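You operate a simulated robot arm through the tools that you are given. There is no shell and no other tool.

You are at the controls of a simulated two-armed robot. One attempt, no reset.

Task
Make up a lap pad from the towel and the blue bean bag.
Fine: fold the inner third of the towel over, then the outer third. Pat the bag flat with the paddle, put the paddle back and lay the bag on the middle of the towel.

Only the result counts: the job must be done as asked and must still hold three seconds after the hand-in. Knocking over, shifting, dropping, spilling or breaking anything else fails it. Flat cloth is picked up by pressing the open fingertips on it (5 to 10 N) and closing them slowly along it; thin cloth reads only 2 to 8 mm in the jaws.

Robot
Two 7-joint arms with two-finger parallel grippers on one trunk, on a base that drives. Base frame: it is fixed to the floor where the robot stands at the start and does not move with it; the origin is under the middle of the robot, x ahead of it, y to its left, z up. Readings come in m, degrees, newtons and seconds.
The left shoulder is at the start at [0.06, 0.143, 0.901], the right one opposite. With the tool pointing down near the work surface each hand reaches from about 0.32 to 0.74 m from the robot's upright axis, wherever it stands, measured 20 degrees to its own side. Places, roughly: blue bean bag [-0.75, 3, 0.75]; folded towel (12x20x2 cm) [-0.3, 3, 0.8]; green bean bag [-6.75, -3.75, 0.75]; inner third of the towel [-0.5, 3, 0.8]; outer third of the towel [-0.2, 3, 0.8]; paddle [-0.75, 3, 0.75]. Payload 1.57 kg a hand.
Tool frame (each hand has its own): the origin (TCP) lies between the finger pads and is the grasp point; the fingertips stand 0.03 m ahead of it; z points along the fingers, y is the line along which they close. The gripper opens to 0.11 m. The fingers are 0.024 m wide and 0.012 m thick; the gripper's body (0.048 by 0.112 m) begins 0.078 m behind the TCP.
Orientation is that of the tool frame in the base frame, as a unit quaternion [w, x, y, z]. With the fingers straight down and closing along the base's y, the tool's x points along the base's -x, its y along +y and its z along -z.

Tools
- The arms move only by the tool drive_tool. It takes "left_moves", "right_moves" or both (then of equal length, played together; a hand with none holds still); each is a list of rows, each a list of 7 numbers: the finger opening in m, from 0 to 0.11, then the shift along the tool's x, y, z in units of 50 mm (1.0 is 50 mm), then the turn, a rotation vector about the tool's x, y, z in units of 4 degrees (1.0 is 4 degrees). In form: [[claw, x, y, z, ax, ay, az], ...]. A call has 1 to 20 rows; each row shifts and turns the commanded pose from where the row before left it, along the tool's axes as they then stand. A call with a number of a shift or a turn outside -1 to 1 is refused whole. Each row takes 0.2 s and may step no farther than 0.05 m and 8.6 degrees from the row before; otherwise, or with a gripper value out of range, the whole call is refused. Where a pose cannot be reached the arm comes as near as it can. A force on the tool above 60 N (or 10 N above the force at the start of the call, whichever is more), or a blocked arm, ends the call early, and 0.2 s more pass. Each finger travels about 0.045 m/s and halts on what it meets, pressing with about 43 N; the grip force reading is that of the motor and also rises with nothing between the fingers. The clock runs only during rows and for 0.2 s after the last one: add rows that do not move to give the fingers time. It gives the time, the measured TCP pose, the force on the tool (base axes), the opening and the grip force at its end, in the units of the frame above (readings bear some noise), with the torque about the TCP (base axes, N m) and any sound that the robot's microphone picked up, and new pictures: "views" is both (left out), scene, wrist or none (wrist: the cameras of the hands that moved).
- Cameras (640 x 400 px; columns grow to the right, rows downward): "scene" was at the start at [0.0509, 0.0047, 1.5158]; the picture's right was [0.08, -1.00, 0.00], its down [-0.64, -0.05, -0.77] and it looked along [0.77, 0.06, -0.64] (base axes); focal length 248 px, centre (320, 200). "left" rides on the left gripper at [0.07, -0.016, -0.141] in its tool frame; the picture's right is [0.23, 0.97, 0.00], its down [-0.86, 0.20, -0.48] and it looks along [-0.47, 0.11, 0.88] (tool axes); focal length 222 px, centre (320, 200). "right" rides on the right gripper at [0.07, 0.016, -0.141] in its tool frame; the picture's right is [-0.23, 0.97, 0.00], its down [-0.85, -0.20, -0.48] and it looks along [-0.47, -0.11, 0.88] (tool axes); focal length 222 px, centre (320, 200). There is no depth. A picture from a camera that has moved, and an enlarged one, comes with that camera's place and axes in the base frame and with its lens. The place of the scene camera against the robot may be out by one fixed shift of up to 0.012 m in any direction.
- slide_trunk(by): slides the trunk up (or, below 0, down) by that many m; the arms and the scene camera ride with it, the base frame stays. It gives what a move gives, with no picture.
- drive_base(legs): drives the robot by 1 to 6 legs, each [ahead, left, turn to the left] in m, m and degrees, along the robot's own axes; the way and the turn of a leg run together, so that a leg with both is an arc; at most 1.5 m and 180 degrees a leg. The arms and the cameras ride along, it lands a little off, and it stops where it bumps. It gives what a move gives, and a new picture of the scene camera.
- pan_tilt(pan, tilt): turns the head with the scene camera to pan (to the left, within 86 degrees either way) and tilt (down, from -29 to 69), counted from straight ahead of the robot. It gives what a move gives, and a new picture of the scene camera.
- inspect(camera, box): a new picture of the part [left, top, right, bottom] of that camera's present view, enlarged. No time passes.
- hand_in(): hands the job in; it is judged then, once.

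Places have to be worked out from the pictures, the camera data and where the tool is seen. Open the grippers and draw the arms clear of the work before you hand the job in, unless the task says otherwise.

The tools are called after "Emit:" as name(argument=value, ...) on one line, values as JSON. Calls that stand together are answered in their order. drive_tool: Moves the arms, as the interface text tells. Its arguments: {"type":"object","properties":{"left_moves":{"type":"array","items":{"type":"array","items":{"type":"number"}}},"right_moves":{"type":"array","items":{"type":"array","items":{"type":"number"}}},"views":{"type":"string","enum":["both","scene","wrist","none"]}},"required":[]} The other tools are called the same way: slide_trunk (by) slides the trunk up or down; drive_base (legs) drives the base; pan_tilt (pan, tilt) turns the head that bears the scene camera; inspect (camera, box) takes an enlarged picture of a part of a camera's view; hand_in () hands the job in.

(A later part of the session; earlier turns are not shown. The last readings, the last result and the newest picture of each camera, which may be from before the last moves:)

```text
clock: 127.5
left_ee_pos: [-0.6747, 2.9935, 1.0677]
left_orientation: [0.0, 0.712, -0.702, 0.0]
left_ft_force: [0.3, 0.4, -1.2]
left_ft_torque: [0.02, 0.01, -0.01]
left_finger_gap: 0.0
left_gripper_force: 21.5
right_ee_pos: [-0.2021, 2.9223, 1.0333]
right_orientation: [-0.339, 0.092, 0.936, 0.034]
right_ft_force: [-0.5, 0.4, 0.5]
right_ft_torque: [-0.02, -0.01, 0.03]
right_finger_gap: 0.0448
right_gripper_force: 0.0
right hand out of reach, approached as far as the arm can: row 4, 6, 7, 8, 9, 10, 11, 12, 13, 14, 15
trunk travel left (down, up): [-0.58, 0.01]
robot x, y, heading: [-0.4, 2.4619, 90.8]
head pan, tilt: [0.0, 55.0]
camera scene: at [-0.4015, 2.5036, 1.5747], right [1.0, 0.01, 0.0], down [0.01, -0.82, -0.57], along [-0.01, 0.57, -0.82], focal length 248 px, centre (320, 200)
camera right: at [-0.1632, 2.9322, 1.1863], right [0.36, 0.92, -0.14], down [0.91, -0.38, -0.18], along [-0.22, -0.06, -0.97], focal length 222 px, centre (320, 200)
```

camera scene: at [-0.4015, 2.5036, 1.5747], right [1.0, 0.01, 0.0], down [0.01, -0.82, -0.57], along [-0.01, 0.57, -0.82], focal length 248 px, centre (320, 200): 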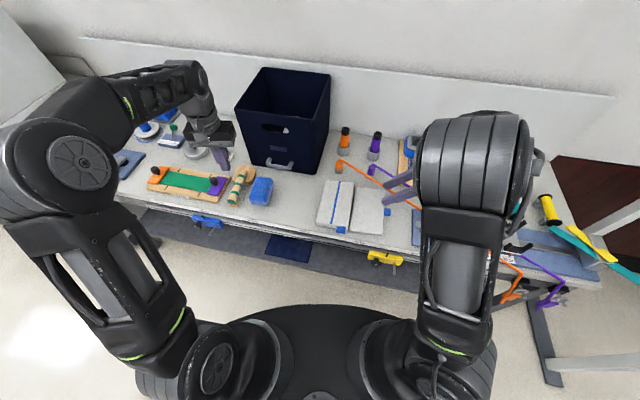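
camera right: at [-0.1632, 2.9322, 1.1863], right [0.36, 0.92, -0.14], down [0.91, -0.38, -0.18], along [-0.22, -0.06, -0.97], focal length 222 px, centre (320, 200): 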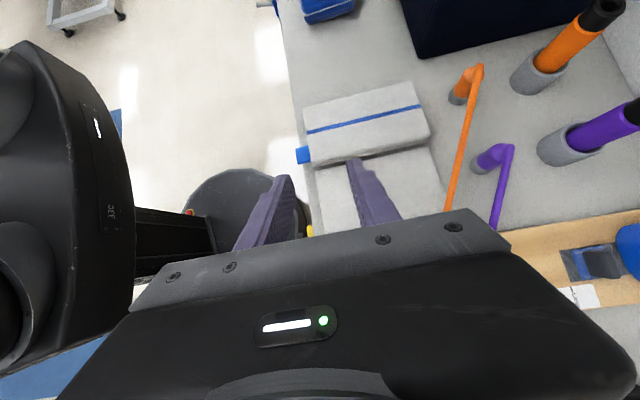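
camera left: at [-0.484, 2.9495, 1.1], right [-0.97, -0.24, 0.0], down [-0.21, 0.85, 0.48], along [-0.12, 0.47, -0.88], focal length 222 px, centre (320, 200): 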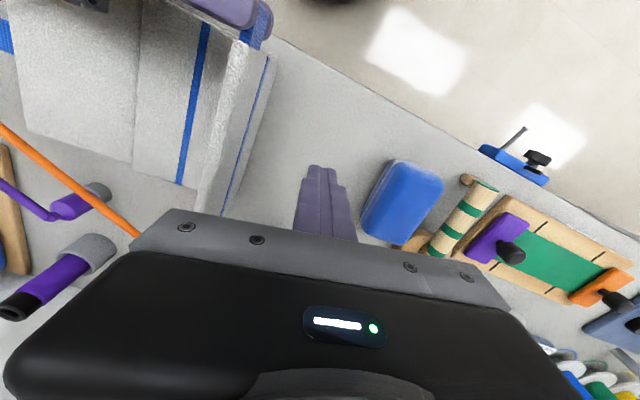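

The elbow is swinging outward with the tilt (now ~40°, fingers pointing down-left, closing along v). I now move toward a point 6 cm above the tilted grip pose at the outer tab.

Emit:
drive_tool(right_moves=[[0.045, -0.477, 0.311, 0.338, 0, 0, 0], [0.045, -0.477, 0.311, 0.338, 0, 0, 0], [0.045, -0.477, 0.311, 0.338, 0, 0, 0], [0.045, -0.477, 0.311, 0.338, 0, 0, 0], [0.045, -0.477, 0.311, 0.338, 0, 0, 0], [0.045, 0, 0, 0, 0, 0, 0], [0.045, 0, 0, 0, 0, 0, 0]], views="both")

```text
clock: 129.1
left_ee_pos: [-0.6749, 2.993, 1.0678]
left_orientation: [0.0, 0.711, -0.703, -0.002]
left_ft_force: [0.5, 0.4, 0.0]
left_ft_torque: [0.0, 0.0, 0.03]
left_finger_gap: 0.0001
left_gripper_force: 21.4
right_ee_pos: [-0.2267, 2.9184, 0.9954]
right_orientation: [-0.338, 0.093, 0.936, 0.035]
right_ft_force: [-0.2, 0.5, 0.4]
right_ft_torque: [0.01, 0.01, 0.01]
right_finger_gap: 0.0448
right_gripper_force: 0.1
right hand out of reach, approached as far as the arm can: row 1, 2, 3, 4, 5
trunk travel left (down, up): [-0.58, 0.01]
robot x, y, heading: [-0.3954, 2.4605, 90.8]
head pan, tilt: [0.0, 55.0]
camera scene: at [-0.4011, 2.5032, 1.5747], right [1.0, 0.01, 0.0], down [0.01, -0.82, -0.57], along [-0.01, 0.57, -0.82], focal length 248 px, centre (320, 200)
camera right: at [-0.1883, 2.9276, 1.1485], right [0.36, 0.92, -0.14], down [0.91, -0.39, -0.18], along [-0.22, -0.06, -0.97], focal length 222 px, centre (320, 200)
```

scene: 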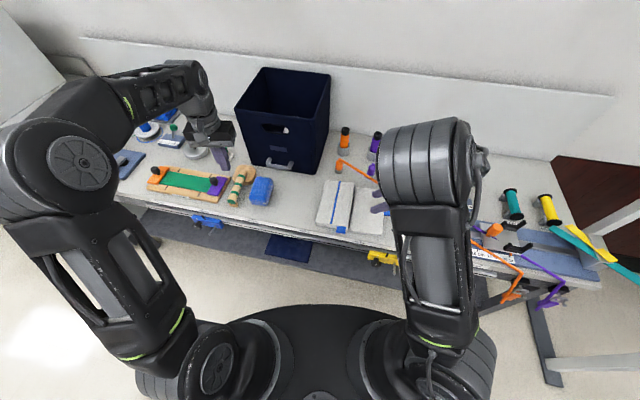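
right: 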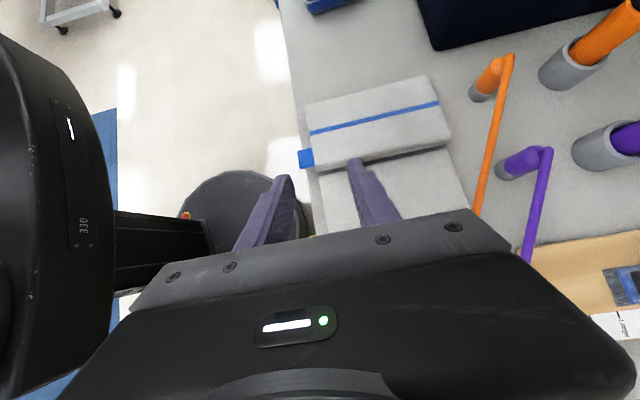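

The local solution is stuck on a bad elbow branch. I'll bring the hand back to its natural yaw (the start orientation) and out to the right, to recover the elbow-out posture of the beginning.

Emit:
drive_tool(right_moves=[[0.045, 0, 0, -0.5, 0, 0, -1], [0.045, 0, 0, -0.5, 0, 0, -1], [0.045, 0, 0, 0, 0, 0, -1], [0.045, 0, 0, 0, 0, 0, -1], [0.045, 0, 0, 0, 0, 0, -1], [0.045, 0, 0, 0, 0, 0, -1], [0.045, 0, 0, 0, 0, 0, -1], [0.045, 0, 0, 0, 0, 0, -1], [0.045, 0, 0, 0, 0, 0, -1], [0.045, 0, 0, 0, 0, 0, -1], [0.045, 0, 0, 0, 0, 0, -1], [0.045, 0, 0, 0, 0, 0, -1], [0.045, 0, 0, 0, 0, 0, -1], [0.045, 0, 0, 0, 0, 0, -1], [0.045, 0, 0, 0, 0, 0, -1], [0.045, 0, 0, 0, 0, 0, -1], [0.045, 0, 0, 0, 0, 0, -1], [0.045, 0, 0, 0, 0, 0, -1], [0.045, 0, 0, 0, 0, 0, -1], [0.045, 0, 0, 0, 0, 0, -1]], views="scene")

```text
clock: 133.3
left_ee_pos: [-0.6749, 2.9934, 1.0668]
left_orientation: [0.0, 0.712, -0.702, -0.001]
left_ft_force: [0.2, 0.5, -0.3]
left_ft_torque: [0.0, -0.01, -0.02]
left_finger_gap: 0.0
left_gripper_force: 20.7
right_ee_pos: [-0.1955, 2.912, 1.0361]
right_orientation: [-0.239, -0.531, 0.775, 0.244]
right_ft_force: [-0.5, 0.9, -0.4]
right_ft_torque: [0.02, 0.0, 0.03]
right_finger_gap: 0.0447
right_gripper_force: 0.2
trunk travel left (down, up): [-0.58, 0.01]
robot x, y, heading: [-0.4008, 2.4615, 90.7]
head pan, tilt: [0.0, 55.0]
camera scene: at [-0.4013, 2.5034, 1.5747], right [1.0, 0.01, 0.0], down [0.01, -0.82, -0.57], along [-0.01, 0.57, -0.82], focal length 248 px, centre (320, 200)
```

scene: 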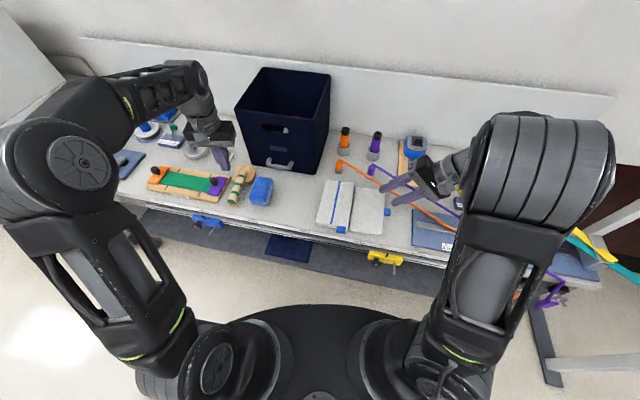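

With natural yaw the elbow is out again. The yaw-rotated grip worked earlier when the hand was near the robot's centreline, so I'll untilt, centre the hand, turn it, and move the base right instead. First untilt.

Emit:
drive_tool(right_moves=[[0.045, 0, 0, 0, 0.985, -0.174, 0], [0.045, 0, 0, 0, 0.985, -0.174, 0], [0.045, 0, 0, 0, 0.985, -0.174, 0], [0.045, 0, 0, 0, 0.985, -0.174, 0], [0.045, 0, 0, 0, 0.985, -0.174, 0], [0.045, 0, 0, 0, 0.985, -0.174, 0], [0.045, 0, 0, 0, 0.985, -0.174, 0], [0.045, 0, 0, 0, 0.985, -0.174, 0], [0.045, 0, 0, 0, 0.985, -0.174, 0], [0.045, 0, 0, 0, 0.985, -0.174, 0], [0.045, 0, 0, 0, 0, 0, 0]], views="scene")

```text
clock: 135.7
left_ee_pos: [-0.6747, 2.9942, 1.0682]
left_orientation: [0.0, 0.711, -0.703, -0.002]
left_ft_force: [-0.8, -0.5, -0.5]
left_ft_torque: [-0.01, 0.02, -0.04]
left_finger_gap: 0.0
left_gripper_force: 20.5
right_ee_pos: [-0.1969, 2.9119, 1.0357]
right_orientation: [0.001, -0.564, 0.825, 0.0]
right_ft_force: [0.4, 0.9, -1.1]
right_ft_torque: [0.0, 0.0, -0.01]
right_finger_gap: 0.0449
right_gripper_force: 0.0
trunk travel left (down, up): [-0.58, 0.01]
robot x, y, heading: [-0.3965, 2.465, 91.1]
head pan, tilt: [0.0, 55.0]
camera scene: at [-0.401, 2.5033, 1.5747], right [1.0, 0.01, 0.0], down [0.01, -0.82, -0.57], along [-0.01, 0.57, -0.82], focal length 248 px, centre (320, 200)
```

scene: 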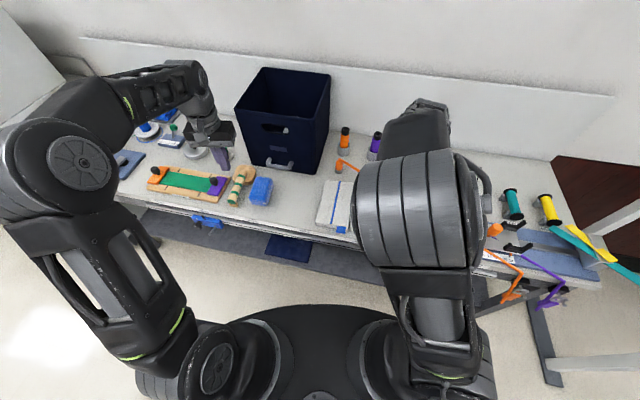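

Now shift the hand left to the robot's centreline, lower it a little, and begin the yaw.

Emit:
drive_tool(right_moves=[[0.045, 0, 0, 0.9, 0, 0, 0], [0.045, 0.2075, 0.805, 0, 0, 0, 0], [0.045, 0.2075, 0.805, 0, 0, 0, 0], [0.045, 0.2075, 0.805, 0, 0, 0, 0], [0.045, 0.2075, 0.805, 0, 0, 0, 0], [0.045, 0, 0, 0, 0, 0, -1], [0.045, 0, 0, 0, 0, 0, -1], [0.045, 0, 0, 0, 0, 0, -1], [0.045, 0, 0, 0, 0, 0, -1], [0.045, 0, 0, 0, 0, 0, -1], [0.045, 0, 0, 0, 0, 0, -1], [0.045, 0, 0, 0, 0, 0, -1], [0.045, 0, 0, 0, 0, 0, -1], [0.045, 0, 0, 0, 0, 0, -1], [0.045, 0, 0, 0, 0, 0, -1], [0.045, 0, 0, 0, 0, 0, -1], [0.045, 0, 0, 0, 0, 0, -1], [0.045, 0, 0, 0, 0, 0, -1], [0.045, 0, 0, 0, 0, 0, -1], [0.045, 0, 0, 0, 0, 0, -1]], views="none")

Emit:
drive_tool(right_moves=[[0.045, 0, 0, 0, 0, 0, -1], [0.045, 0, 0, 0, 0, 0, -1], [0.045, 0, 0, 0, 0, 0, -1], [0.045, 0, 0, 0, 0, 0, -1], [0.045, 0, 0, 0, 0, 0, -1], [0.045, 0, 0, 0, 0, 0, -1], [0.045, 0, 0, 0, 0, 0, -1], [0.045, 0, 0, 0, 0, 0, -1], [0.045, 0, 0, 0, 0, 0, -1], [0.045, 0, 0, 0, 0, 0, -1], [0.045, 0, 0, 0, 0, 0, 0]], views="scene")

```text
clock: 139.9
left_ee_pos: [-0.6748, 2.9932, 1.0688]
left_orientation: [-0.001, 0.711, -0.703, -0.001]
left_ft_force: [0.4, 0.5, 0.4]
left_ft_torque: [-0.06, 0.0, -0.03]
left_finger_gap: 0.0001
left_gripper_force: 21.0
right_ee_pos: [-0.361, 2.9317, 0.9907]
right_orientation: [0.0, 0.902, -0.432, 0.001]
right_ft_force: [-0.1, -0.1, -1.1]
right_ft_torque: [-0.03, 0.01, 0.01]
right_finger_gap: 0.0451
right_gripper_force: 0.0
trunk travel left (down, up): [-0.58, 0.01]
robot x, y, heading: [-0.3983, 2.4654, 90.9]
head pan, tilt: [0.0, 55.0]
```

```text
clock: 142.3
left_ee_pos: [-0.6754, 2.9936, 1.0684]
left_orientation: [0.0, 0.712, -0.703, -0.001]
left_ft_force: [0.4, 0.7, 0.1]
left_ft_torque: [0.01, 0.01, 0.03]
left_finger_gap: 0.0
left_gripper_force: 21.5
right_ee_pos: [-0.3623, 2.9318, 0.9906]
right_orientation: [0.0, 0.995, -0.098, 0.001]
right_ft_force: [-0.3, -0.4, -0.5]
right_ft_torque: [0.0, 0.03, 0.02]
right_finger_gap: 0.0449
right_gripper_force: 0.1
trunk travel left (down, up): [-0.58, 0.01]
robot x, y, heading: [-0.3964, 2.4679, 90.7]
head pan, tilt: [0.0, 55.0]
camera scene: at [-0.4014, 2.5034, 1.5747], right [1.0, 0.01, 0.0], down [0.01, -0.82, -0.57], along [-0.01, 0.57, -0.82], focal length 248 px, centre (320, 200)
```

scene: 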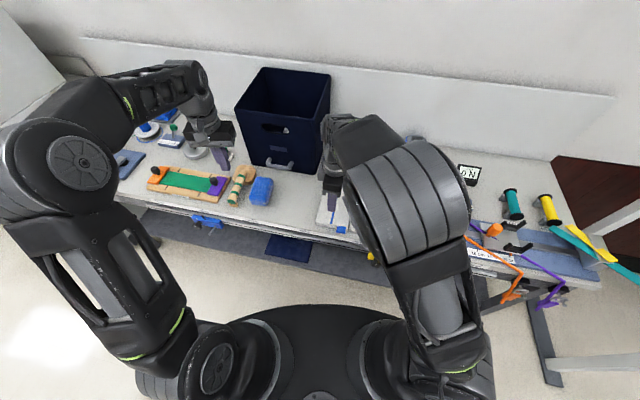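

Reached cleanly with the elbow in a workable posture. Now drive the base 0.2 m right (and 2 cm back to keep clear of the slanted table edge).

Emit:
drive_base(legs=[[-0.02, -0.2, 0]])

Emit:
inspect(camera="right", box=[0, 0, 640, 400])

```text
clock: 143.9
left_ee_pos: [-0.4729, 2.9753, 1.0681]
left_orientation: [0.0, 0.71, -0.704, -0.001]
left_ft_force: [0.3, 0.0, -0.2]
left_ft_torque: [0.04, 0.03, -0.01]
left_finger_gap: 0.0002
left_gripper_force: 21.4
right_ee_pos: [-0.1602, 2.9143, 0.9894]
right_orientation: [0.0, 0.995, -0.099, 0.0]
right_ft_force: [-0.1, -0.5, 0.8]
right_ft_torque: [-0.01, 0.06, 0.05]
right_finger_gap: 0.0447
right_gripper_force: 0.0
trunk travel left (down, up): [-0.58, 0.01]
robot x, y, heading: [-0.1948, 2.4436, 90.8]
head pan, tilt: [0.0, 55.0]
camera scene: at [-0.2003, 2.4854, 1.5747], right [1.0, 0.01, 0.0], down [0.01, -0.82, -0.57], along [-0.01, 0.57, -0.82], focal length 248 px, centre (320, 200)
```

scene: 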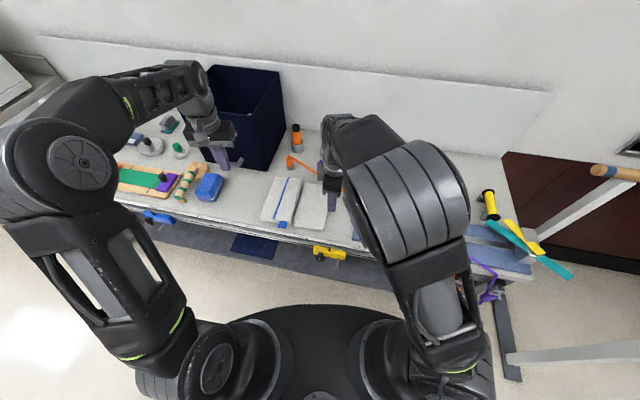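

```text
1.00 times, centred on (320, 200) of right (not enlarged: the box is as wide or as high as the picture)
camera zoom: at [-0.0959, 2.8847, 1.1315], right [-0.42, -0.91, 0.0], down [-0.8, 0.36, 0.48], along [-0.43, 0.2, -0.88], focal length 222 px, centre (320, 200)
```

zoom: 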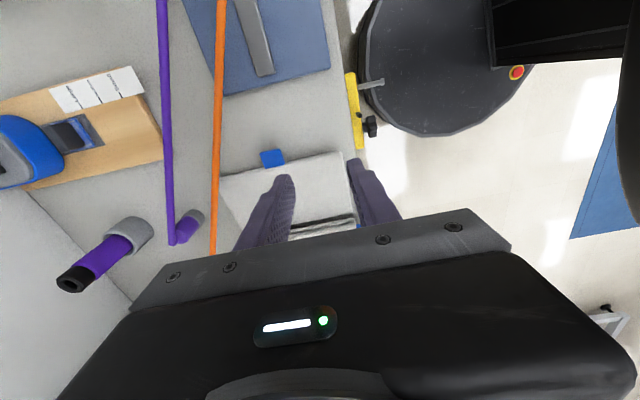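

Tab expected at (−0.162, 2.993): move forward 8 cm and down to z≈0.86.

Emit:
drive_tool(right_moves=[[0.045, -0.087, -0.385, 0.4, 0, 0, 0], [0.045, -0.087, -0.385, 0.6, 0, 0, 0], [0.045, -0.087, -0.385, 0.8, 0, 0, 0], [0.045, -0.087, -0.385, 0.8, 0, 0, 0], [0.045, 0, 0, 0, 0, 0, 0], [0.045, 0, 0, 0, 0, 0, 0]], views="none")

Emit:
inspect(camera="right", box=[160, 60, 480, 260])

```text
clock: 145.3
left_ee_pos: [-0.4733, 2.977, 1.0678]
left_orientation: [-0.001, 0.71, -0.704, 0.0]
left_ft_force: [0.3, -0.2, -0.1]
left_ft_torque: [0.02, 0.04, -0.03]
left_finger_gap: 0.0
left_gripper_force: 21.7
right_ee_pos: [-0.1627, 2.9952, 0.8618]
right_orientation: [0.0, 0.995, -0.099, 0.0]
right_ft_force: [0.4, 0.1, -0.3]
right_ft_torque: [-0.03, -0.01, 0.03]
right_finger_gap: 0.0447
right_gripper_force: 0.1
trunk travel left (down, up): [-0.58, 0.01]
robot x, y, heading: [-0.1959, 2.4428, 90.5]
head pan, tilt: [0.0, 55.0]
```

```text
2.00 times, centred on (320, 160) of right
camera zoom: at [-0.0984, 2.9646, 1.0025], right [-0.42, -0.91, 0.0], down [-0.8, 0.36, 0.48], along [-0.43, 0.2, -0.88], focal length 444 px, centre (320, 280)
```

zoom: 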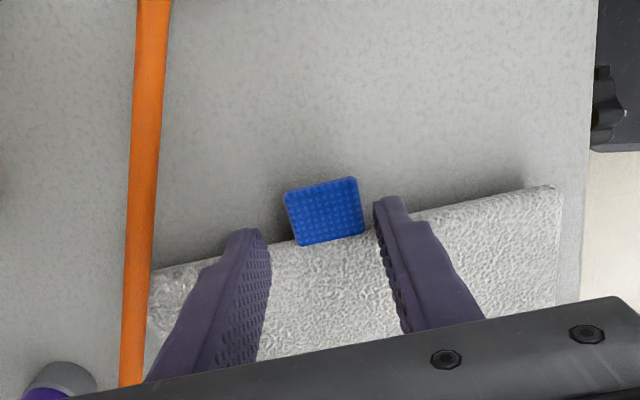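

The tab is 4 mm nearer than the finger centre; I correct, shift 5 mm outward to clear the panel edge, and descend to just above the table.

Emit:
drive_tool(right_moves=[[0.045, 0.1, 0.08, 0, 0, 0, 0], [0.045, 0, 0, 0.25, 0, 0, 0], [0.045, 0, 0, 0.2, 0, 0, 0], [0.045, 0, 0, 0.12, 0, 0, 0], [0.045, 0, 0, 0, 0, 0, 0]], views="none")

Emit:
inspect(camera="right", box=[160, 60, 480, 260])

```text
clock: 146.5
left_ee_pos: [-0.4756, 2.9752, 1.0686]
left_orientation: [-0.001, 0.71, -0.704, -0.001]
left_ft_force: [0.1, -0.6, 0.0]
left_ft_torque: [-0.01, 0.03, -0.03]
left_finger_gap: 0.0
left_gripper_force: 21.2
right_ee_pos: [-0.1585, 2.9877, 0.8331]
right_orientation: [-0.001, 0.995, -0.1, 0.001]
right_ft_force: [1.3, -1.4, 0.1]
right_ft_torque: [-0.02, -0.03, 0.01]
right_finger_gap: 0.0453
right_gripper_force: 0.2
trunk travel left (down, up): [-0.58, 0.01]
robot x, y, heading: [-0.1977, 2.4501, 90.4]
head pan, tilt: [0.0, 55.0]
```

```text
2.00 times, centred on (320, 160) of right
camera zoom: at [-0.0937, 2.9588, 0.9744], right [-0.42, -0.91, 0.0], down [-0.8, 0.36, 0.48], along [-0.43, 0.2, -0.88], focal length 444 px, centre (320, 280)
```

zoom: 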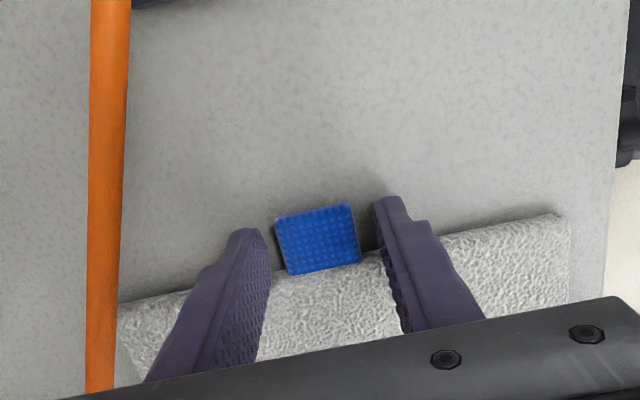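

The tab sits neatly between the pads. Close slowly and grip.

Emit:
drive_tool(right_moves=[[0.042, 0, 0, 0, 0, 0, 0], [0.039, 0, 0, 0, 0, 0, 0], [0.036, 0, 0, 0, 0, 0, 0], [0.033, 0, 0, 0, 0, 0, 0], [0.03, 0, 0, 0, 0, 0, 0], [0.025, 0, 0, 0, 0, 0, 0], [0.018, 0, 0, 0, 0, 0, 0], [0.012, 0, 0, 0, 0, 0, 0], [0.012, 0, 0, 0, 0, 0, 0]], views="none")

Emit:
inspect(camera="right", box=[160, 60, 480, 260])

```text
clock: 148.5
left_ee_pos: [-0.4751, 2.9761, 1.0676]
left_orientation: [-0.001, 0.709, -0.705, 0.0]
left_ft_force: [0.2, 0.7, -0.5]
left_ft_torque: [0.03, 0.03, 0.01]
left_finger_gap: 0.0
left_gripper_force: 21.2
right_ee_pos: [-0.1582, 2.988, 0.8327]
right_orientation: [-0.001, 0.995, -0.099, 0.001]
right_ft_force: [0.2, 1.3, 0.4]
right_ft_torque: [0.04, 0.07, -0.06]
right_finger_gap: 0.0311
right_gripper_force: 40.1
trunk travel left (down, up): [-0.58, 0.01]
robot x, y, heading: [-0.1943, 2.4454, 90.2]
head pan, tilt: [0.0, 55.0]
```

```text
2.00 times, centred on (320, 160) of right
camera zoom: at [-0.0941, 2.9589, 0.9745], right [-0.42, -0.91, 0.0], down [-0.8, 0.36, 0.48], along [-0.43, 0.2, -0.88], focal length 444 px, centre (320, 280)
```

zoom: 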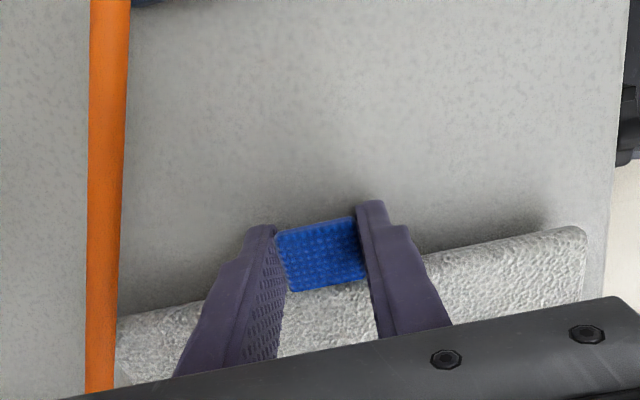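

Gripped (31 mm, 40 N). Now slide the towel 3 cm left and 5 mm toward me to clear the cord.

Emit:
drive_tool(right_moves=[[0.012, -0.15, 0.03, 0, 0, 0, 0], [0.012, -0.15, 0.03, 0, 0, 0, 0], [0.012, -0.15, 0.03, 0, 0, 0, 0], [0.012, -0.15, 0.01, 0, 0, 0, 0], [0.012, 0, 0, 0, 0, 0, 0], [0.012, 0, 0, 0, 0, 0, 0]], views="scene")

Emit:
inspect(camera="right", box=[160, 60, 480, 260])

Emit:
inspect(camera="scene", box=[230, 150, 358, 230])

```text
clock: 149.9
left_ee_pos: [-0.4743, 2.9763, 1.0687]
left_orientation: [-0.002, 0.71, -0.704, -0.001]
left_ft_force: [1.0, 0.4, 0.4]
left_ft_torque: [-0.02, -0.01, -0.01]
left_finger_gap: 0.0001
left_gripper_force: 21.3
right_ee_pos: [-0.1886, 2.9881, 0.8322]
right_orientation: [0.0, 0.995, -0.1, 0.0]
right_ft_force: [3.8, 0.5, 7.5]
right_ft_torque: [0.27, 0.8, -0.18]
right_finger_gap: 0.0313
right_gripper_force: 40.1
trunk travel left (down, up): [-0.58, 0.01]
robot x, y, heading: [-0.1972, 2.4426, 90.5]
head pan, tilt: [0.0, 55.0]
camera scene: at [-0.2011, 2.4849, 1.5748], right [1.0, 0.01, 0.0], down [0.01, -0.82, -0.57], along [-0.01, 0.57, -0.82], focal length 248 px, centre (320, 200)
```

scene: 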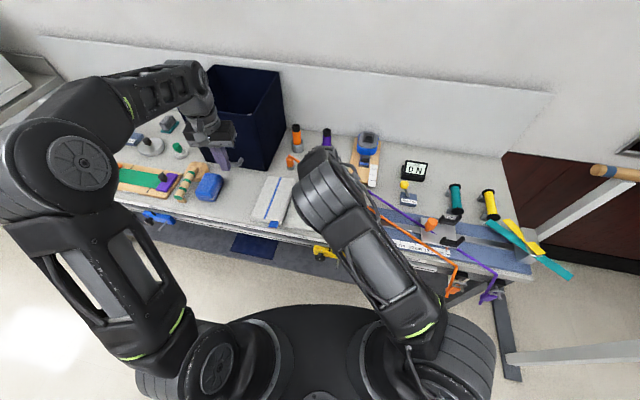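

```text
2.00 times, centred on (320, 160) of right
camera zoom: at [-0.1239, 2.9594, 0.9738], right [-0.42, -0.91, 0.0], down [-0.8, 0.36, 0.48], along [-0.43, 0.2, -0.88], focal length 444 px, centre (320, 280)
```

zoom: 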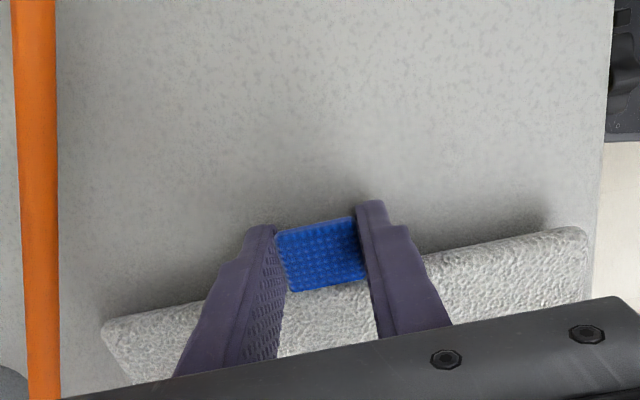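

```text
5.00 times, centred on (294, 190) of scene
camera zoom: at [-0.2011, 2.4849, 1.5748], right [1.0, 0.01, 0.0], down [0.01, -0.82, -0.57], along [-0.01, 0.57, -0.82], focal length 1241 px, centre (450, 250)
```

zoom: 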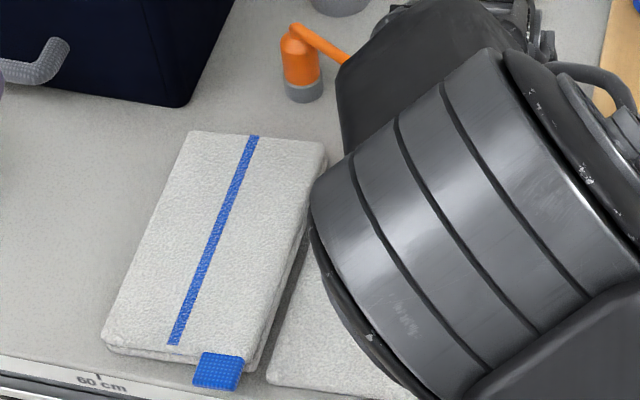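

Clear of the cord by ~2.5 cm now. I lift the outer flap along its hinge arc (radius ≈0.129 m), hand kept upright so the tab pivots between the pads: first 30°.

Emit:
drive_tool(right_moves=[[0.012, -0.02, 0, -0.224, 0, 0, 0], [0.012, -0.02, 0, -0.224, 0, 0, 0], [0.012, -0.058, 0, -0.217, 0, 0, 0], [0.012, -0.058, 0, -0.217, 0, 0, 0], [0.012, -0.095, 0, -0.204, 0, 0, 0], [0.012, -0.095, 0, -0.204, 0, 0, 0], [0.012, 0, 0, 0, 0, 0, 0]], views="scene")

Emit:
inspect(camera="right", box=[160, 60, 480, 260])

Emit:
inspect(camera="scene", box=[230, 150, 358, 230])

```text
clock: 151.5
left_ee_pos: [-0.4743, 2.9765, 1.0675]
left_orientation: [-0.001, 0.711, -0.703, 0.0]
left_ft_force: [-0.2, -0.1, -0.2]
left_ft_torque: [0.03, 0.0, 0.01]
left_finger_gap: 0.0
left_gripper_force: 21.0
right_ee_pos: [-0.2055, 2.9913, 0.8971]
right_orientation: [0.0, 0.995, -0.101, 0.001]
right_ft_force: [0.7, -0.3, -1.6]
right_ft_torque: [-0.08, -0.35, 0.03]
right_finger_gap: 0.0312
right_gripper_force: 39.7
trunk travel left (down, up): [-0.58, 0.01]
robot x, y, heading: [-0.1967, 2.4443, 90.5]
head pan, tilt: [0.0, 55.0]
camera scene: at [-0.2019, 2.4859, 1.5747], right [1.0, 0.01, 0.0], down [0.01, -0.82, -0.57], along [-0.01, 0.57, -0.82], focal length 248 px, centre (320, 200)
```

scene: 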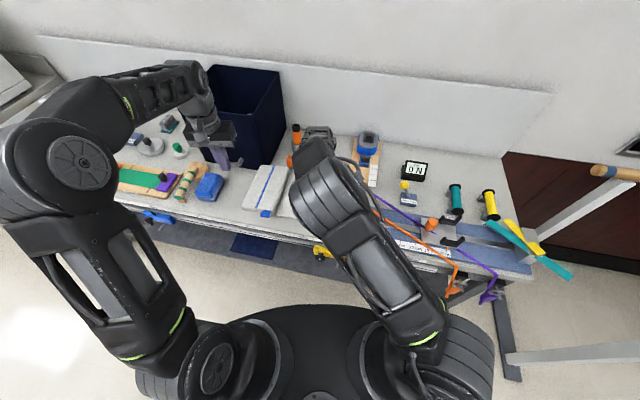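

```text
2.00 times, centred on (320, 160) of right
camera zoom: at [-0.1412, 2.9631, 1.0379], right [-0.42, -0.91, 0.0], down [-0.8, 0.37, 0.48], along [-0.43, 0.2, -0.88], focal length 444 px, centre (320, 280)
```

zoom: 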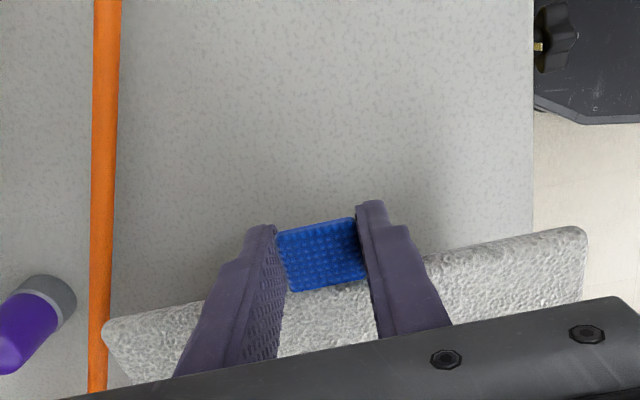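

```text
5.00 times, centred on (294, 190) of scene
camera zoom: at [-0.2019, 2.4859, 1.5747], right [1.0, 0.01, 0.0], down [0.01, -0.82, -0.57], along [-0.01, 0.57, -0.82], focal length 1241 px, centre (450, 250)
```

zoom: 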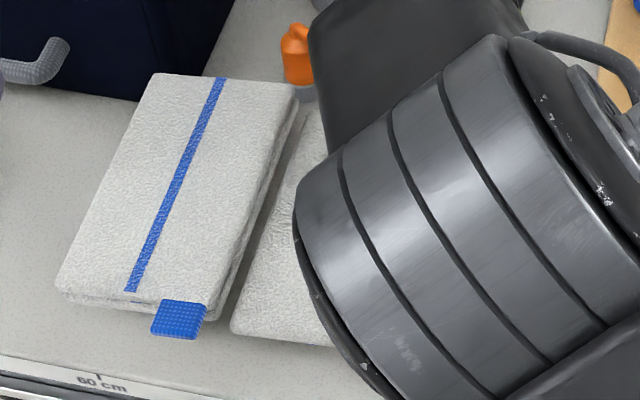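

The whole towel came up level: the grip friction beats the hinge. I set it back down along the same path.

Emit:
drive_tool(right_moves=[[0.012, 0.095, 0, 0.204, 0, 0, 0], [0.012, 0.095, 0, 0.204, 0, 0, 0], [0.012, 0.058, 0, 0.217, 0, 0, 0], [0.012, 0.058, 0, 0.217, 0, 0, 0], [0.012, 0.02, 0, 0.2, 0, 0, 0], [0.012, 0.02, 0, 0.18, 0, 0, 0], [0.012, 0, 0, 0, 0, 0, 0]], views="none")

Emit:
inspect(camera="scene", box=[230, 150, 358, 230])

```text
clock: 153.1
left_ee_pos: [-0.4738, 2.9763, 1.0674]
left_orientation: [0.0, 0.71, -0.704, 0.0]
left_ft_force: [0.3, -0.3, -0.6]
left_ft_torque: [0.01, 0.01, 0.03]
left_finger_gap: 0.0
left_gripper_force: 20.9
right_ee_pos: [-0.1887, 2.9894, 0.8359]
right_orientation: [0.0, 0.995, -0.099, 0.001]
right_ft_force: [0.0, 0.1, -2.2]
right_ft_torque: [-0.11, -0.36, -0.02]
right_finger_gap: 0.0309
right_gripper_force: 40.1
trunk travel left (down, up): [-0.58, 0.01]
robot x, y, heading: [-0.1948, 2.4431, 90.6]
head pan, tilt: [0.0, 55.0]
```

```text
5.00 times, centred on (294, 190) of scene
camera zoom: at [-0.2019, 2.4857, 1.5747], right [1.0, 0.01, 0.0], down [0.01, -0.82, -0.57], along [-0.01, 0.57, -0.82], focal length 1241 px, centre (450, 250)
```

zoom: 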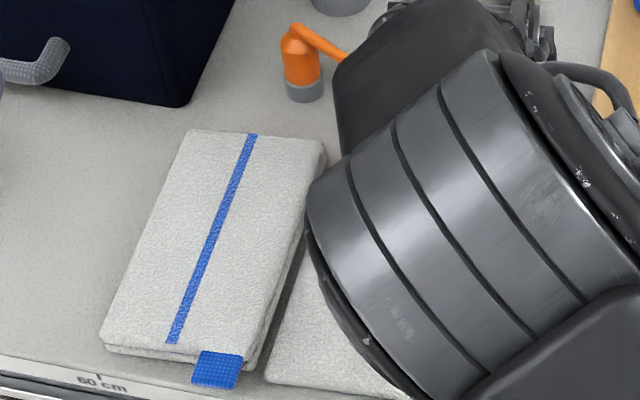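

Back on the table. I'll use the left hand to hold the folded stack down (pressing near the hinge at about (−0.358, 3.019)) so that the flap must pivot. Bring the left hand over and down to z≈0.88; right hand settles down 3 mm.

Emit:
drive_tool(left_moves=[[0.0, -0.28, -0.775, 0, 0, 0, 0], [0.0, -0.28, -0.775, 0, 0, 0, 0], [0.0, -0.28, -0.775, 0, 0, 0, 0], [0.0, 0, 0, 0.94, 0, 0, 0], [0.0, 0, 0, 0.94, 0, 0, 0], [0.0, 0, 0, 0.94, 0, 0, 0], [0.0, 0, 0, 0.8, 0, 0, 0], [0.0, 0, 0, 0, 0, 0, 0]], right_moves=[[0.012, 0, 0, 0.07, 0, 0, 0], [0.012, 0, 0, 0, 0, 0, 0], [0.012, 0, 0, 0, 0, 0, 0], [0.012, 0, 0, 0, 0, 0, 0], [0.012, 0, 0, 0, 0, 0, 0], [0.012, 0, 0, 0, 0, 0, 0], [0.012, 0, 0, 0, 0, 0, 0], [0.012, 0, 0, 0, 0, 0, 0]], views="scene")

Emit:
inspect(camera="scene", box=[210, 130, 370, 230])

Emit:
inspect(camera="left", box=[0, 0, 640, 400])

```text
clock: 154.9
left_ee_pos: [-0.3575, 3.0187, 0.8863]
left_orientation: [-0.001, 0.71, -0.704, -0.001]
left_ft_force: [-0.1, -0.1, -0.1]
left_ft_torque: [0.01, -0.03, 0.03]
left_finger_gap: 0.0
left_gripper_force: 20.8
right_ee_pos: [-0.189, 2.9887, 0.8328]
right_orientation: [-0.001, 0.995, -0.1, 0.001]
right_ft_force: [-2.6, 1.1, 6.8]
right_ft_torque: [0.23, 0.89, -0.14]
right_finger_gap: 0.0311
right_gripper_force: 40.1
trunk travel left (down, up): [-0.58, 0.01]
robot x, y, heading: [-0.1988, 2.4441, 90.4]
head pan, tilt: [0.0, 55.0]
camera scene: at [-0.2019, 2.4851, 1.5747], right [1.0, 0.01, 0.0], down [0.01, -0.82, -0.57], along [-0.01, 0.57, -0.82], focal length 248 px, centre (320, 200)
```

scene: 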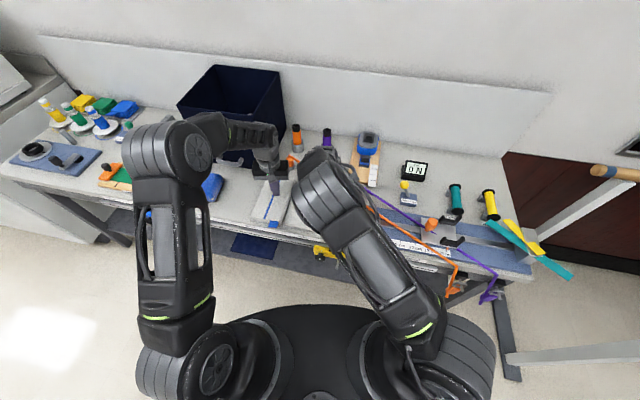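

```text
4.00 times, centred on (290, 180) of scene
camera zoom: at [-0.2019, 2.4851, 1.5747], right [1.0, 0.01, 0.0], down [0.01, -0.82, -0.57], along [-0.01, 0.57, -0.82], focal length 993 px, centre (440, 280)
```

zoom: 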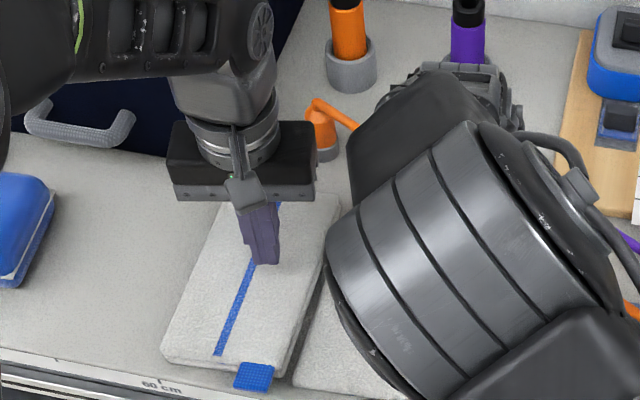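

```text
1.00 times, centred on (320, 200) of left (not enlarged: the box is as wide or as high as the picture)
camera zoom: at [-0.3411, 2.9494, 1.0282], right [-0.97, -0.24, 0.0], down [-0.21, 0.85, 0.48], along [-0.11, 0.47, -0.88], focal length 222 px, centre (320, 200)
```

zoom: 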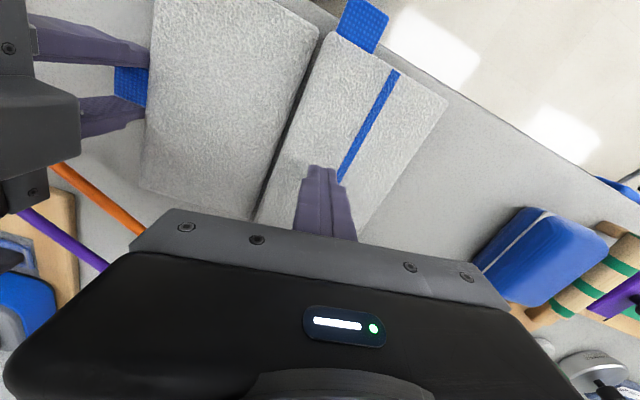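

The geometry looks good. Lower the left fingertips onto the stack in steps until ~10 N.

Emit:
drive_tool(left_moves=[[0.0, 0, 0, 0.3, 0, 0, 0], [0.0, 0, 0, 0.15, 0, 0, 0], [0.0, 0, 0, 0, 0, 0, 0]], views="none")

Emit:
drive_tool(left_moves=[[0.0, 0, 0, 0.08, 0, 0, 0], [0.0, 0, 0, 0, 0, 0, 0]], views="none")

```text
clock: 155.7
left_ee_pos: [-0.3591, 3.0186, 0.8631]
left_orientation: [-0.002, 0.71, -0.704, -0.002]
left_ft_force: [0.1, -0.2, 1.8]
left_ft_torque: [-0.04, -0.04, 0.0]
left_finger_gap: 0.0001
left_gripper_force: 21.6
right_ee_pos: [-0.1895, 2.9891, 0.8334]
right_orientation: [0.0, 0.995, -0.099, 0.002]
right_ft_force: [-4.4, 2.2, 4.3]
right_ft_torque: [0.18, 0.5, -0.15]
right_finger_gap: 0.0313
right_gripper_force: 40.5
trunk travel left (down, up): [-0.58, 0.01]
robot x, y, heading: [-0.1955, 2.4429, 90.6]
head pan, tilt: [0.0, 55.0]
```

```text
clock: 156.3
left_ee_pos: [-0.3583, 3.0199, 0.8629]
left_orientation: [-0.002, 0.71, -0.704, -0.003]
left_ft_force: [2.5, -3.5, 26.7]
left_ft_torque: [-0.34, -0.34, 0.01]
left_finger_gap: 0.0
left_gripper_force: 21.4
right_ee_pos: [-0.189, 2.9869, 0.8332]
right_orientation: [-0.001, 0.995, -0.1, 0.001]
right_ft_force: [-5.6, 7.1, -4.0]
right_ft_torque: [-0.25, -1.15, -0.38]
right_finger_gap: 0.0311
right_gripper_force: 40.0
trunk travel left (down, up): [-0.58, 0.01]
robot x, y, heading: [-0.2006, 2.4428, 90.7]
head pan, tilt: [0.0, 55.0]
```

Press is 27 N; ease to ~15 N, then lift the tab the first ~15° with a lighter grip command and watch the forces.

Emit:
drive_tool(left_moves=[[0.0, 0, 0, -0.04, 0, 0, 0], [0.0, 0, 0, 0, 0, 0, 0], [0.0, 0, 0, 0, 0, 0, 0], [0.0, 0, 0, 0, 0, 0, 0], [0.0, 0, 0, 0, 0, 0, 0]], right_moves=[[0.028, 0, 0, 0, 0, 0, 0], [0.028, -0.02, 0, -0.224, 0, 0, 0], [0.028, -0.02, 0, -0.224, 0, 0, 0], [0.028, -0.05, 0, -0.217, 0, 0, 0], [0.028, 0, 0, 0, 0, 0, 0]], views="none")

Emit:
inspect(camera="left", box=[0, 0, 400, 250])

Emit:
inspect(camera="right", box=[160, 60, 480, 260])

```text
clock: 157.5
left_ee_pos: [-0.36, 3.0193, 0.8614]
left_orientation: [0.0, 0.711, -0.703, -0.003]
left_ft_force: [-5.6, 3.8, 14.3]
left_ft_torque: [-0.04, 0.03, 0.01]
left_finger_gap: 0.0002
left_gripper_force: 21.5
right_ee_pos: [-0.1925, 2.988, 0.865]
right_orientation: [0.001, 0.995, -0.099, 0.002]
right_ft_force: [8.1, -3.2, -7.5]
right_ft_torque: [-0.35, -1.35, 0.19]
right_finger_gap: 0.0312
right_gripper_force: 39.8
trunk travel left (down, up): [-0.58, 0.01]
robot x, y, heading: [-0.2022, 2.4465, 90.5]
head pan, tilt: [0.0, 55.0]
```

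```text
1.60 times, centred on (200, 125) of left
camera zoom: at [-0.3423, 2.9497, 1.0038], right [-0.97, -0.24, 0.0], down [-0.21, 0.85, 0.48], along [-0.12, 0.47, -0.88], focal length 355 px, centre (512, 320)
```

zoom: 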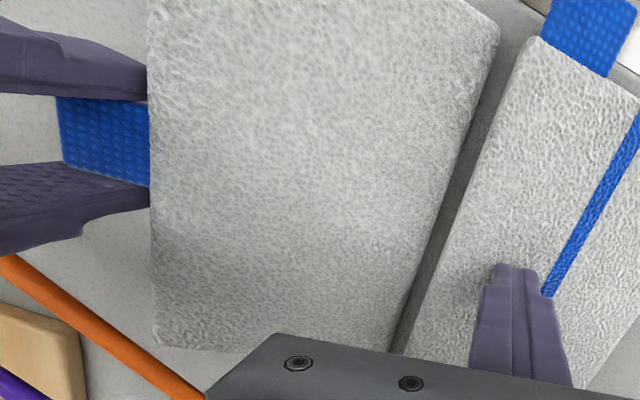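

```text
2.00 times, centred on (320, 160) of right
camera zoom: at [-0.1279, 2.9599, 1.0071], right [-0.42, -0.91, 0.0], down [-0.8, 0.36, 0.47], along [-0.43, 0.2, -0.88], focal length 444 px, centre (320, 280)
```

zoom: 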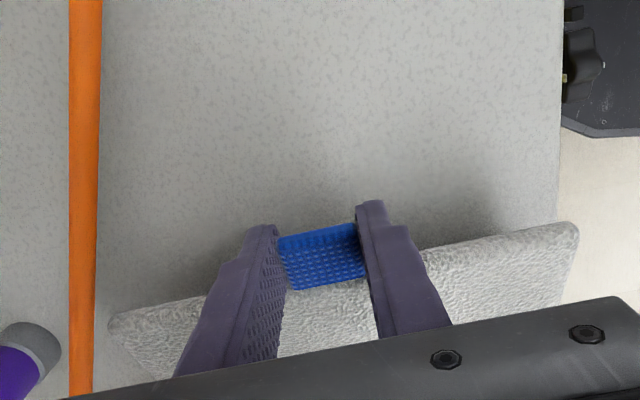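

The flap is pivoting now but the pads still grip at 40 N with a stiff torque. I try a much lighter grip command (30.5 mm) to let the tab pivot.

Emit:
drive_tool(right_moves=[[0.0305, 0, 0, 0, 0, 0, 0], [0.0305, 0, 0, 0, 0, 0, 0]], views="none")

Emit:
inspect(camera="right", box=[160, 60, 480, 260])

```text
clock: 158.1
left_ee_pos: [-0.3584, 3.0177, 0.8622]
left_orientation: [0.0, 0.71, -0.704, -0.001]
left_ft_force: [-9.1, 2.5, 8.7]
left_ft_torque: [0.01, 0.2, -0.02]
left_finger_gap: 0.0
left_gripper_force: 21.1
right_ee_pos: [-0.1929, 2.9884, 0.8666]
right_orientation: [-0.002, 0.995, -0.1, 0.001]
right_ft_force: [11.6, -3.7, 3.1]
right_ft_torque: [-0.1, -0.25, 0.07]
right_finger_gap: 0.033
right_gripper_force: 1.6
trunk travel left (down, up): [-0.58, 0.01]
robot x, y, heading: [-0.196, 2.4478, 90.3]
head pan, tilt: [0.0, 55.0]
```

```text
2.00 times, centred on (320, 160) of right
camera zoom: at [-0.1282, 2.96, 1.0078], right [-0.42, -0.91, 0.0], down [-0.8, 0.36, 0.48], along [-0.43, 0.2, -0.88], focal length 444 px, centre (320, 280)
```

zoom: 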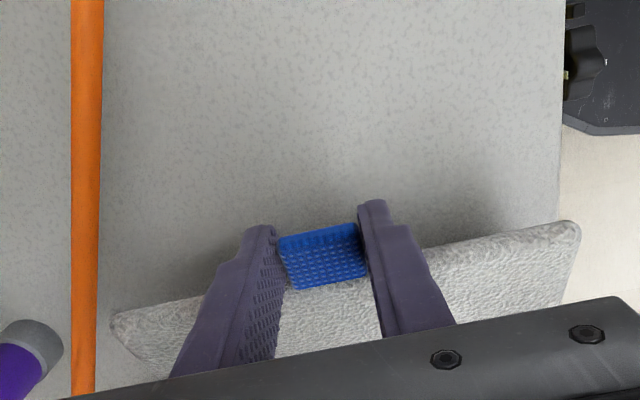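

Hinge friction holds the flap in place, good. The panel edge pushes the fingers by 12 N sideways; I relieve by moving 3 mm outward and re-read.

Emit:
drive_tool(right_moves=[[0.0305, 0.06, 0, 0, 0, 0, 0], [0.0305, 0, 0, 0, 0, 0, 0], [0.0305, 0, 0, 0, 0, 0, 0]], views="none")

```text
clock: 158.9
left_ee_pos: [-0.3582, 3.0186, 0.8619]
left_orientation: [-0.001, 0.71, -0.704, -0.001]
left_ft_force: [-1.7, -2.2, 8.8]
left_ft_torque: [-0.11, 0.0, -0.03]
left_finger_gap: 0.0
left_gripper_force: 21.3
right_ee_pos: [-0.1931, 2.9885, 0.8668]
right_orientation: [-0.001, 0.995, -0.099, -0.001]
right_ft_force: [-2.8, 1.3, 0.3]
right_ft_torque: [0.13, 0.23, -0.12]
right_finger_gap: 0.0317
right_gripper_force: 20.9
trunk travel left (down, up): [-0.58, 0.01]
robot x, y, heading: [-0.1999, 2.4464, 90.6]
head pan, tilt: [0.0, 55.0]
```

Grip is now ~20 N at rest. With a lighter command (31.2 mm) I lift another 15° along the arc.

Emit:
drive_tool(right_moves=[[0.0312, 0, 0, 0, 0, 0, 0], [0.0312, -0.068, 0, -0.214, 0, 0, 0], [0.0312, -0.086, 0, -0.208, 0, 0, 0], [0.0312, -0.104, 0, -0.2, 0, 0, 0], [0.0312, 0, 0, 0, 0, 0, 0]], views="none")

Emit:
inspect(camera="right", box=[160, 60, 480, 260])

Emit:
inspect(camera="left", box=[0, 0, 400, 250])

```text
clock: 160.1
left_ee_pos: [-0.3589, 3.0187, 0.8613]
left_orientation: [-0.001, 0.71, -0.704, 0.0]
left_ft_force: [0.6, 0.9, 0.2]
left_ft_torque: [-0.01, 0.03, 0.03]
left_finger_gap: 0.0
left_gripper_force: 21.4
right_ee_pos: [-0.2024, 2.9913, 0.8963]
right_orientation: [-0.001, 0.995, -0.1, 0.001]
right_ft_force: [0.3, -0.2, 0.4]
right_ft_torque: [0.0, 0.02, 0.01]
right_finger_gap: 0.0322
right_gripper_force: 0.5
trunk travel left (down, up): [-0.58, 0.01]
robot x, y, heading: [-0.1948, 2.4451, 90.2]
head pan, tilt: [0.0, 55.0]
```

```text
2.00 times, centred on (320, 160) of right
camera zoom: at [-0.1383, 2.9632, 1.0366], right [-0.42, -0.91, 0.0], down [-0.8, 0.36, 0.48], along [-0.43, 0.2, -0.88], focal length 444 px, centre (320, 280)
```

zoom: 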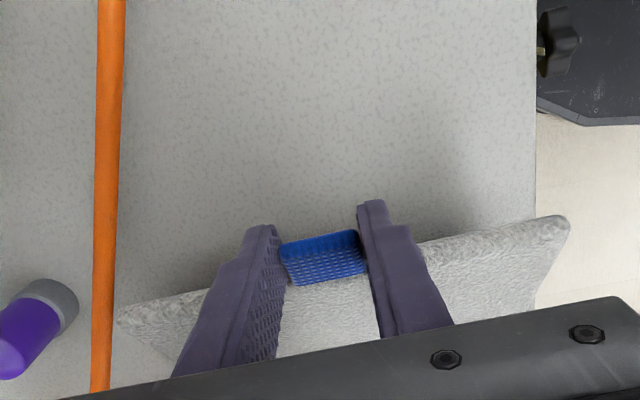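

```text
1.60 times, centred on (200, 125) of left
camera zoom: at [-0.3414, 2.9498, 1.0037], right [-0.97, -0.24, 0.0], down [-0.21, 0.85, 0.48], along [-0.11, 0.47, -0.88], focal length 355 px, centre (512, 320)
```

zoom: 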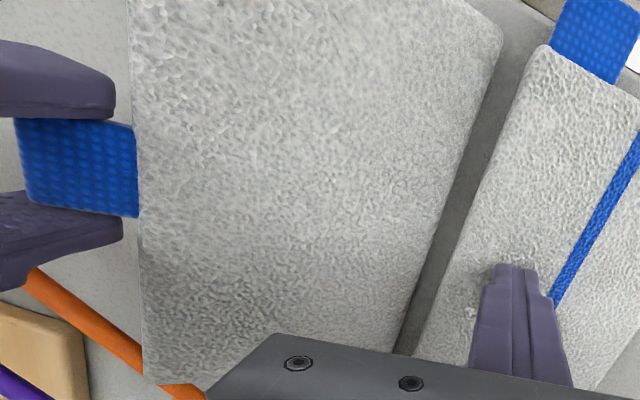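

Smooth, near-zero forces; flap at ~28°. I press slightly more with the left and continue another 30°.

Emit:
drive_tool(left_moves=[[0.0, 0, 0, 0.04, 0, 0, 0], [0.0, 0, 0, 0, 0, 0, 0], [0.0, 0, 0, 0, 0, 0, 0], [0.0, 0, 0, 0, 0, 0, 0], [0.0, 0, 0, 0, 0, 0, 0], [0.0, 0, 0, 0, 0, 0, 0], [0.0, 0, 0, 0, 0, 0, 0], [0.0, 0, 0, 0, 0, 0, 0]], right_moves=[[0.031, 0, 0, 0, 0, 0, 0], [0.031, -0.12, 0, -0.19, 0, 0, 0], [0.031, -0.138, 0, -0.178, 0, 0, 0], [0.031, -0.152, 0, -0.166, 0, 0, 0], [0.031, -0.166, 0, -0.152, 0, 0, 0], [0.031, -0.178, 0, -0.138, 0, 0, 0], [0.031, -0.19, 0, -0.12, 0, 0, 0], [0.031, 0, 0, 0, 0, 0, 0]], views="none")

Emit:
inspect(camera="right", box=[160, 60, 480, 260])

Emit:
inspect(camera="left", box=[0, 0, 400, 250])

```text
clock: 161.9
left_ee_pos: [-0.357, 3.0207, 0.8608]
left_orientation: [-0.001, 0.71, -0.704, 0.0]
left_ft_force: [0.9, 0.3, -0.4]
left_ft_torque: [0.0, 0.01, 0.03]
left_finger_gap: 0.0001
left_gripper_force: 21.4
right_ee_pos: [-0.2492, 2.9998, 0.9438]
right_orientation: [-0.001, 0.995, -0.099, 0.001]
right_ft_force: [0.0, 1.6, 0.2]
right_ft_torque: [-0.01, -0.06, 0.03]
right_finger_gap: 0.032
right_gripper_force: 0.2
trunk travel left (down, up): [-0.58, 0.01]
robot x, y, heading: [-0.196, 2.4429, 90.6]
head pan, tilt: [0.0, 55.0]
```

```text
2.00 times, centred on (320, 160) of right
camera zoom: at [-0.1849, 2.9718, 1.0843], right [-0.42, -0.91, 0.0], down [-0.8, 0.36, 0.48], along [-0.43, 0.2, -0.88], focal length 444 px, centre (320, 280)
```

zoom: 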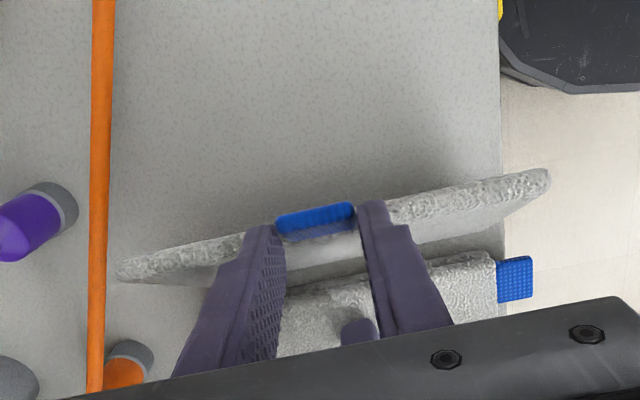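

```text
1.60 times, centred on (200, 125) of left
camera zoom: at [-0.3413, 2.9504, 1.0024], right [-0.97, -0.24, 0.0], down [-0.21, 0.85, 0.48], along [-0.11, 0.47, -0.88], focal length 355 px, centre (512, 320)
```

zoom: 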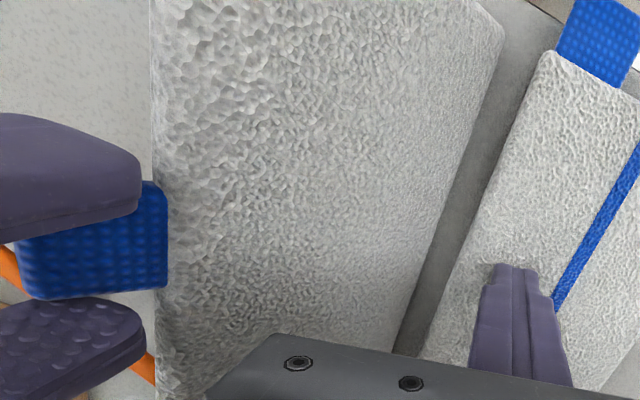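

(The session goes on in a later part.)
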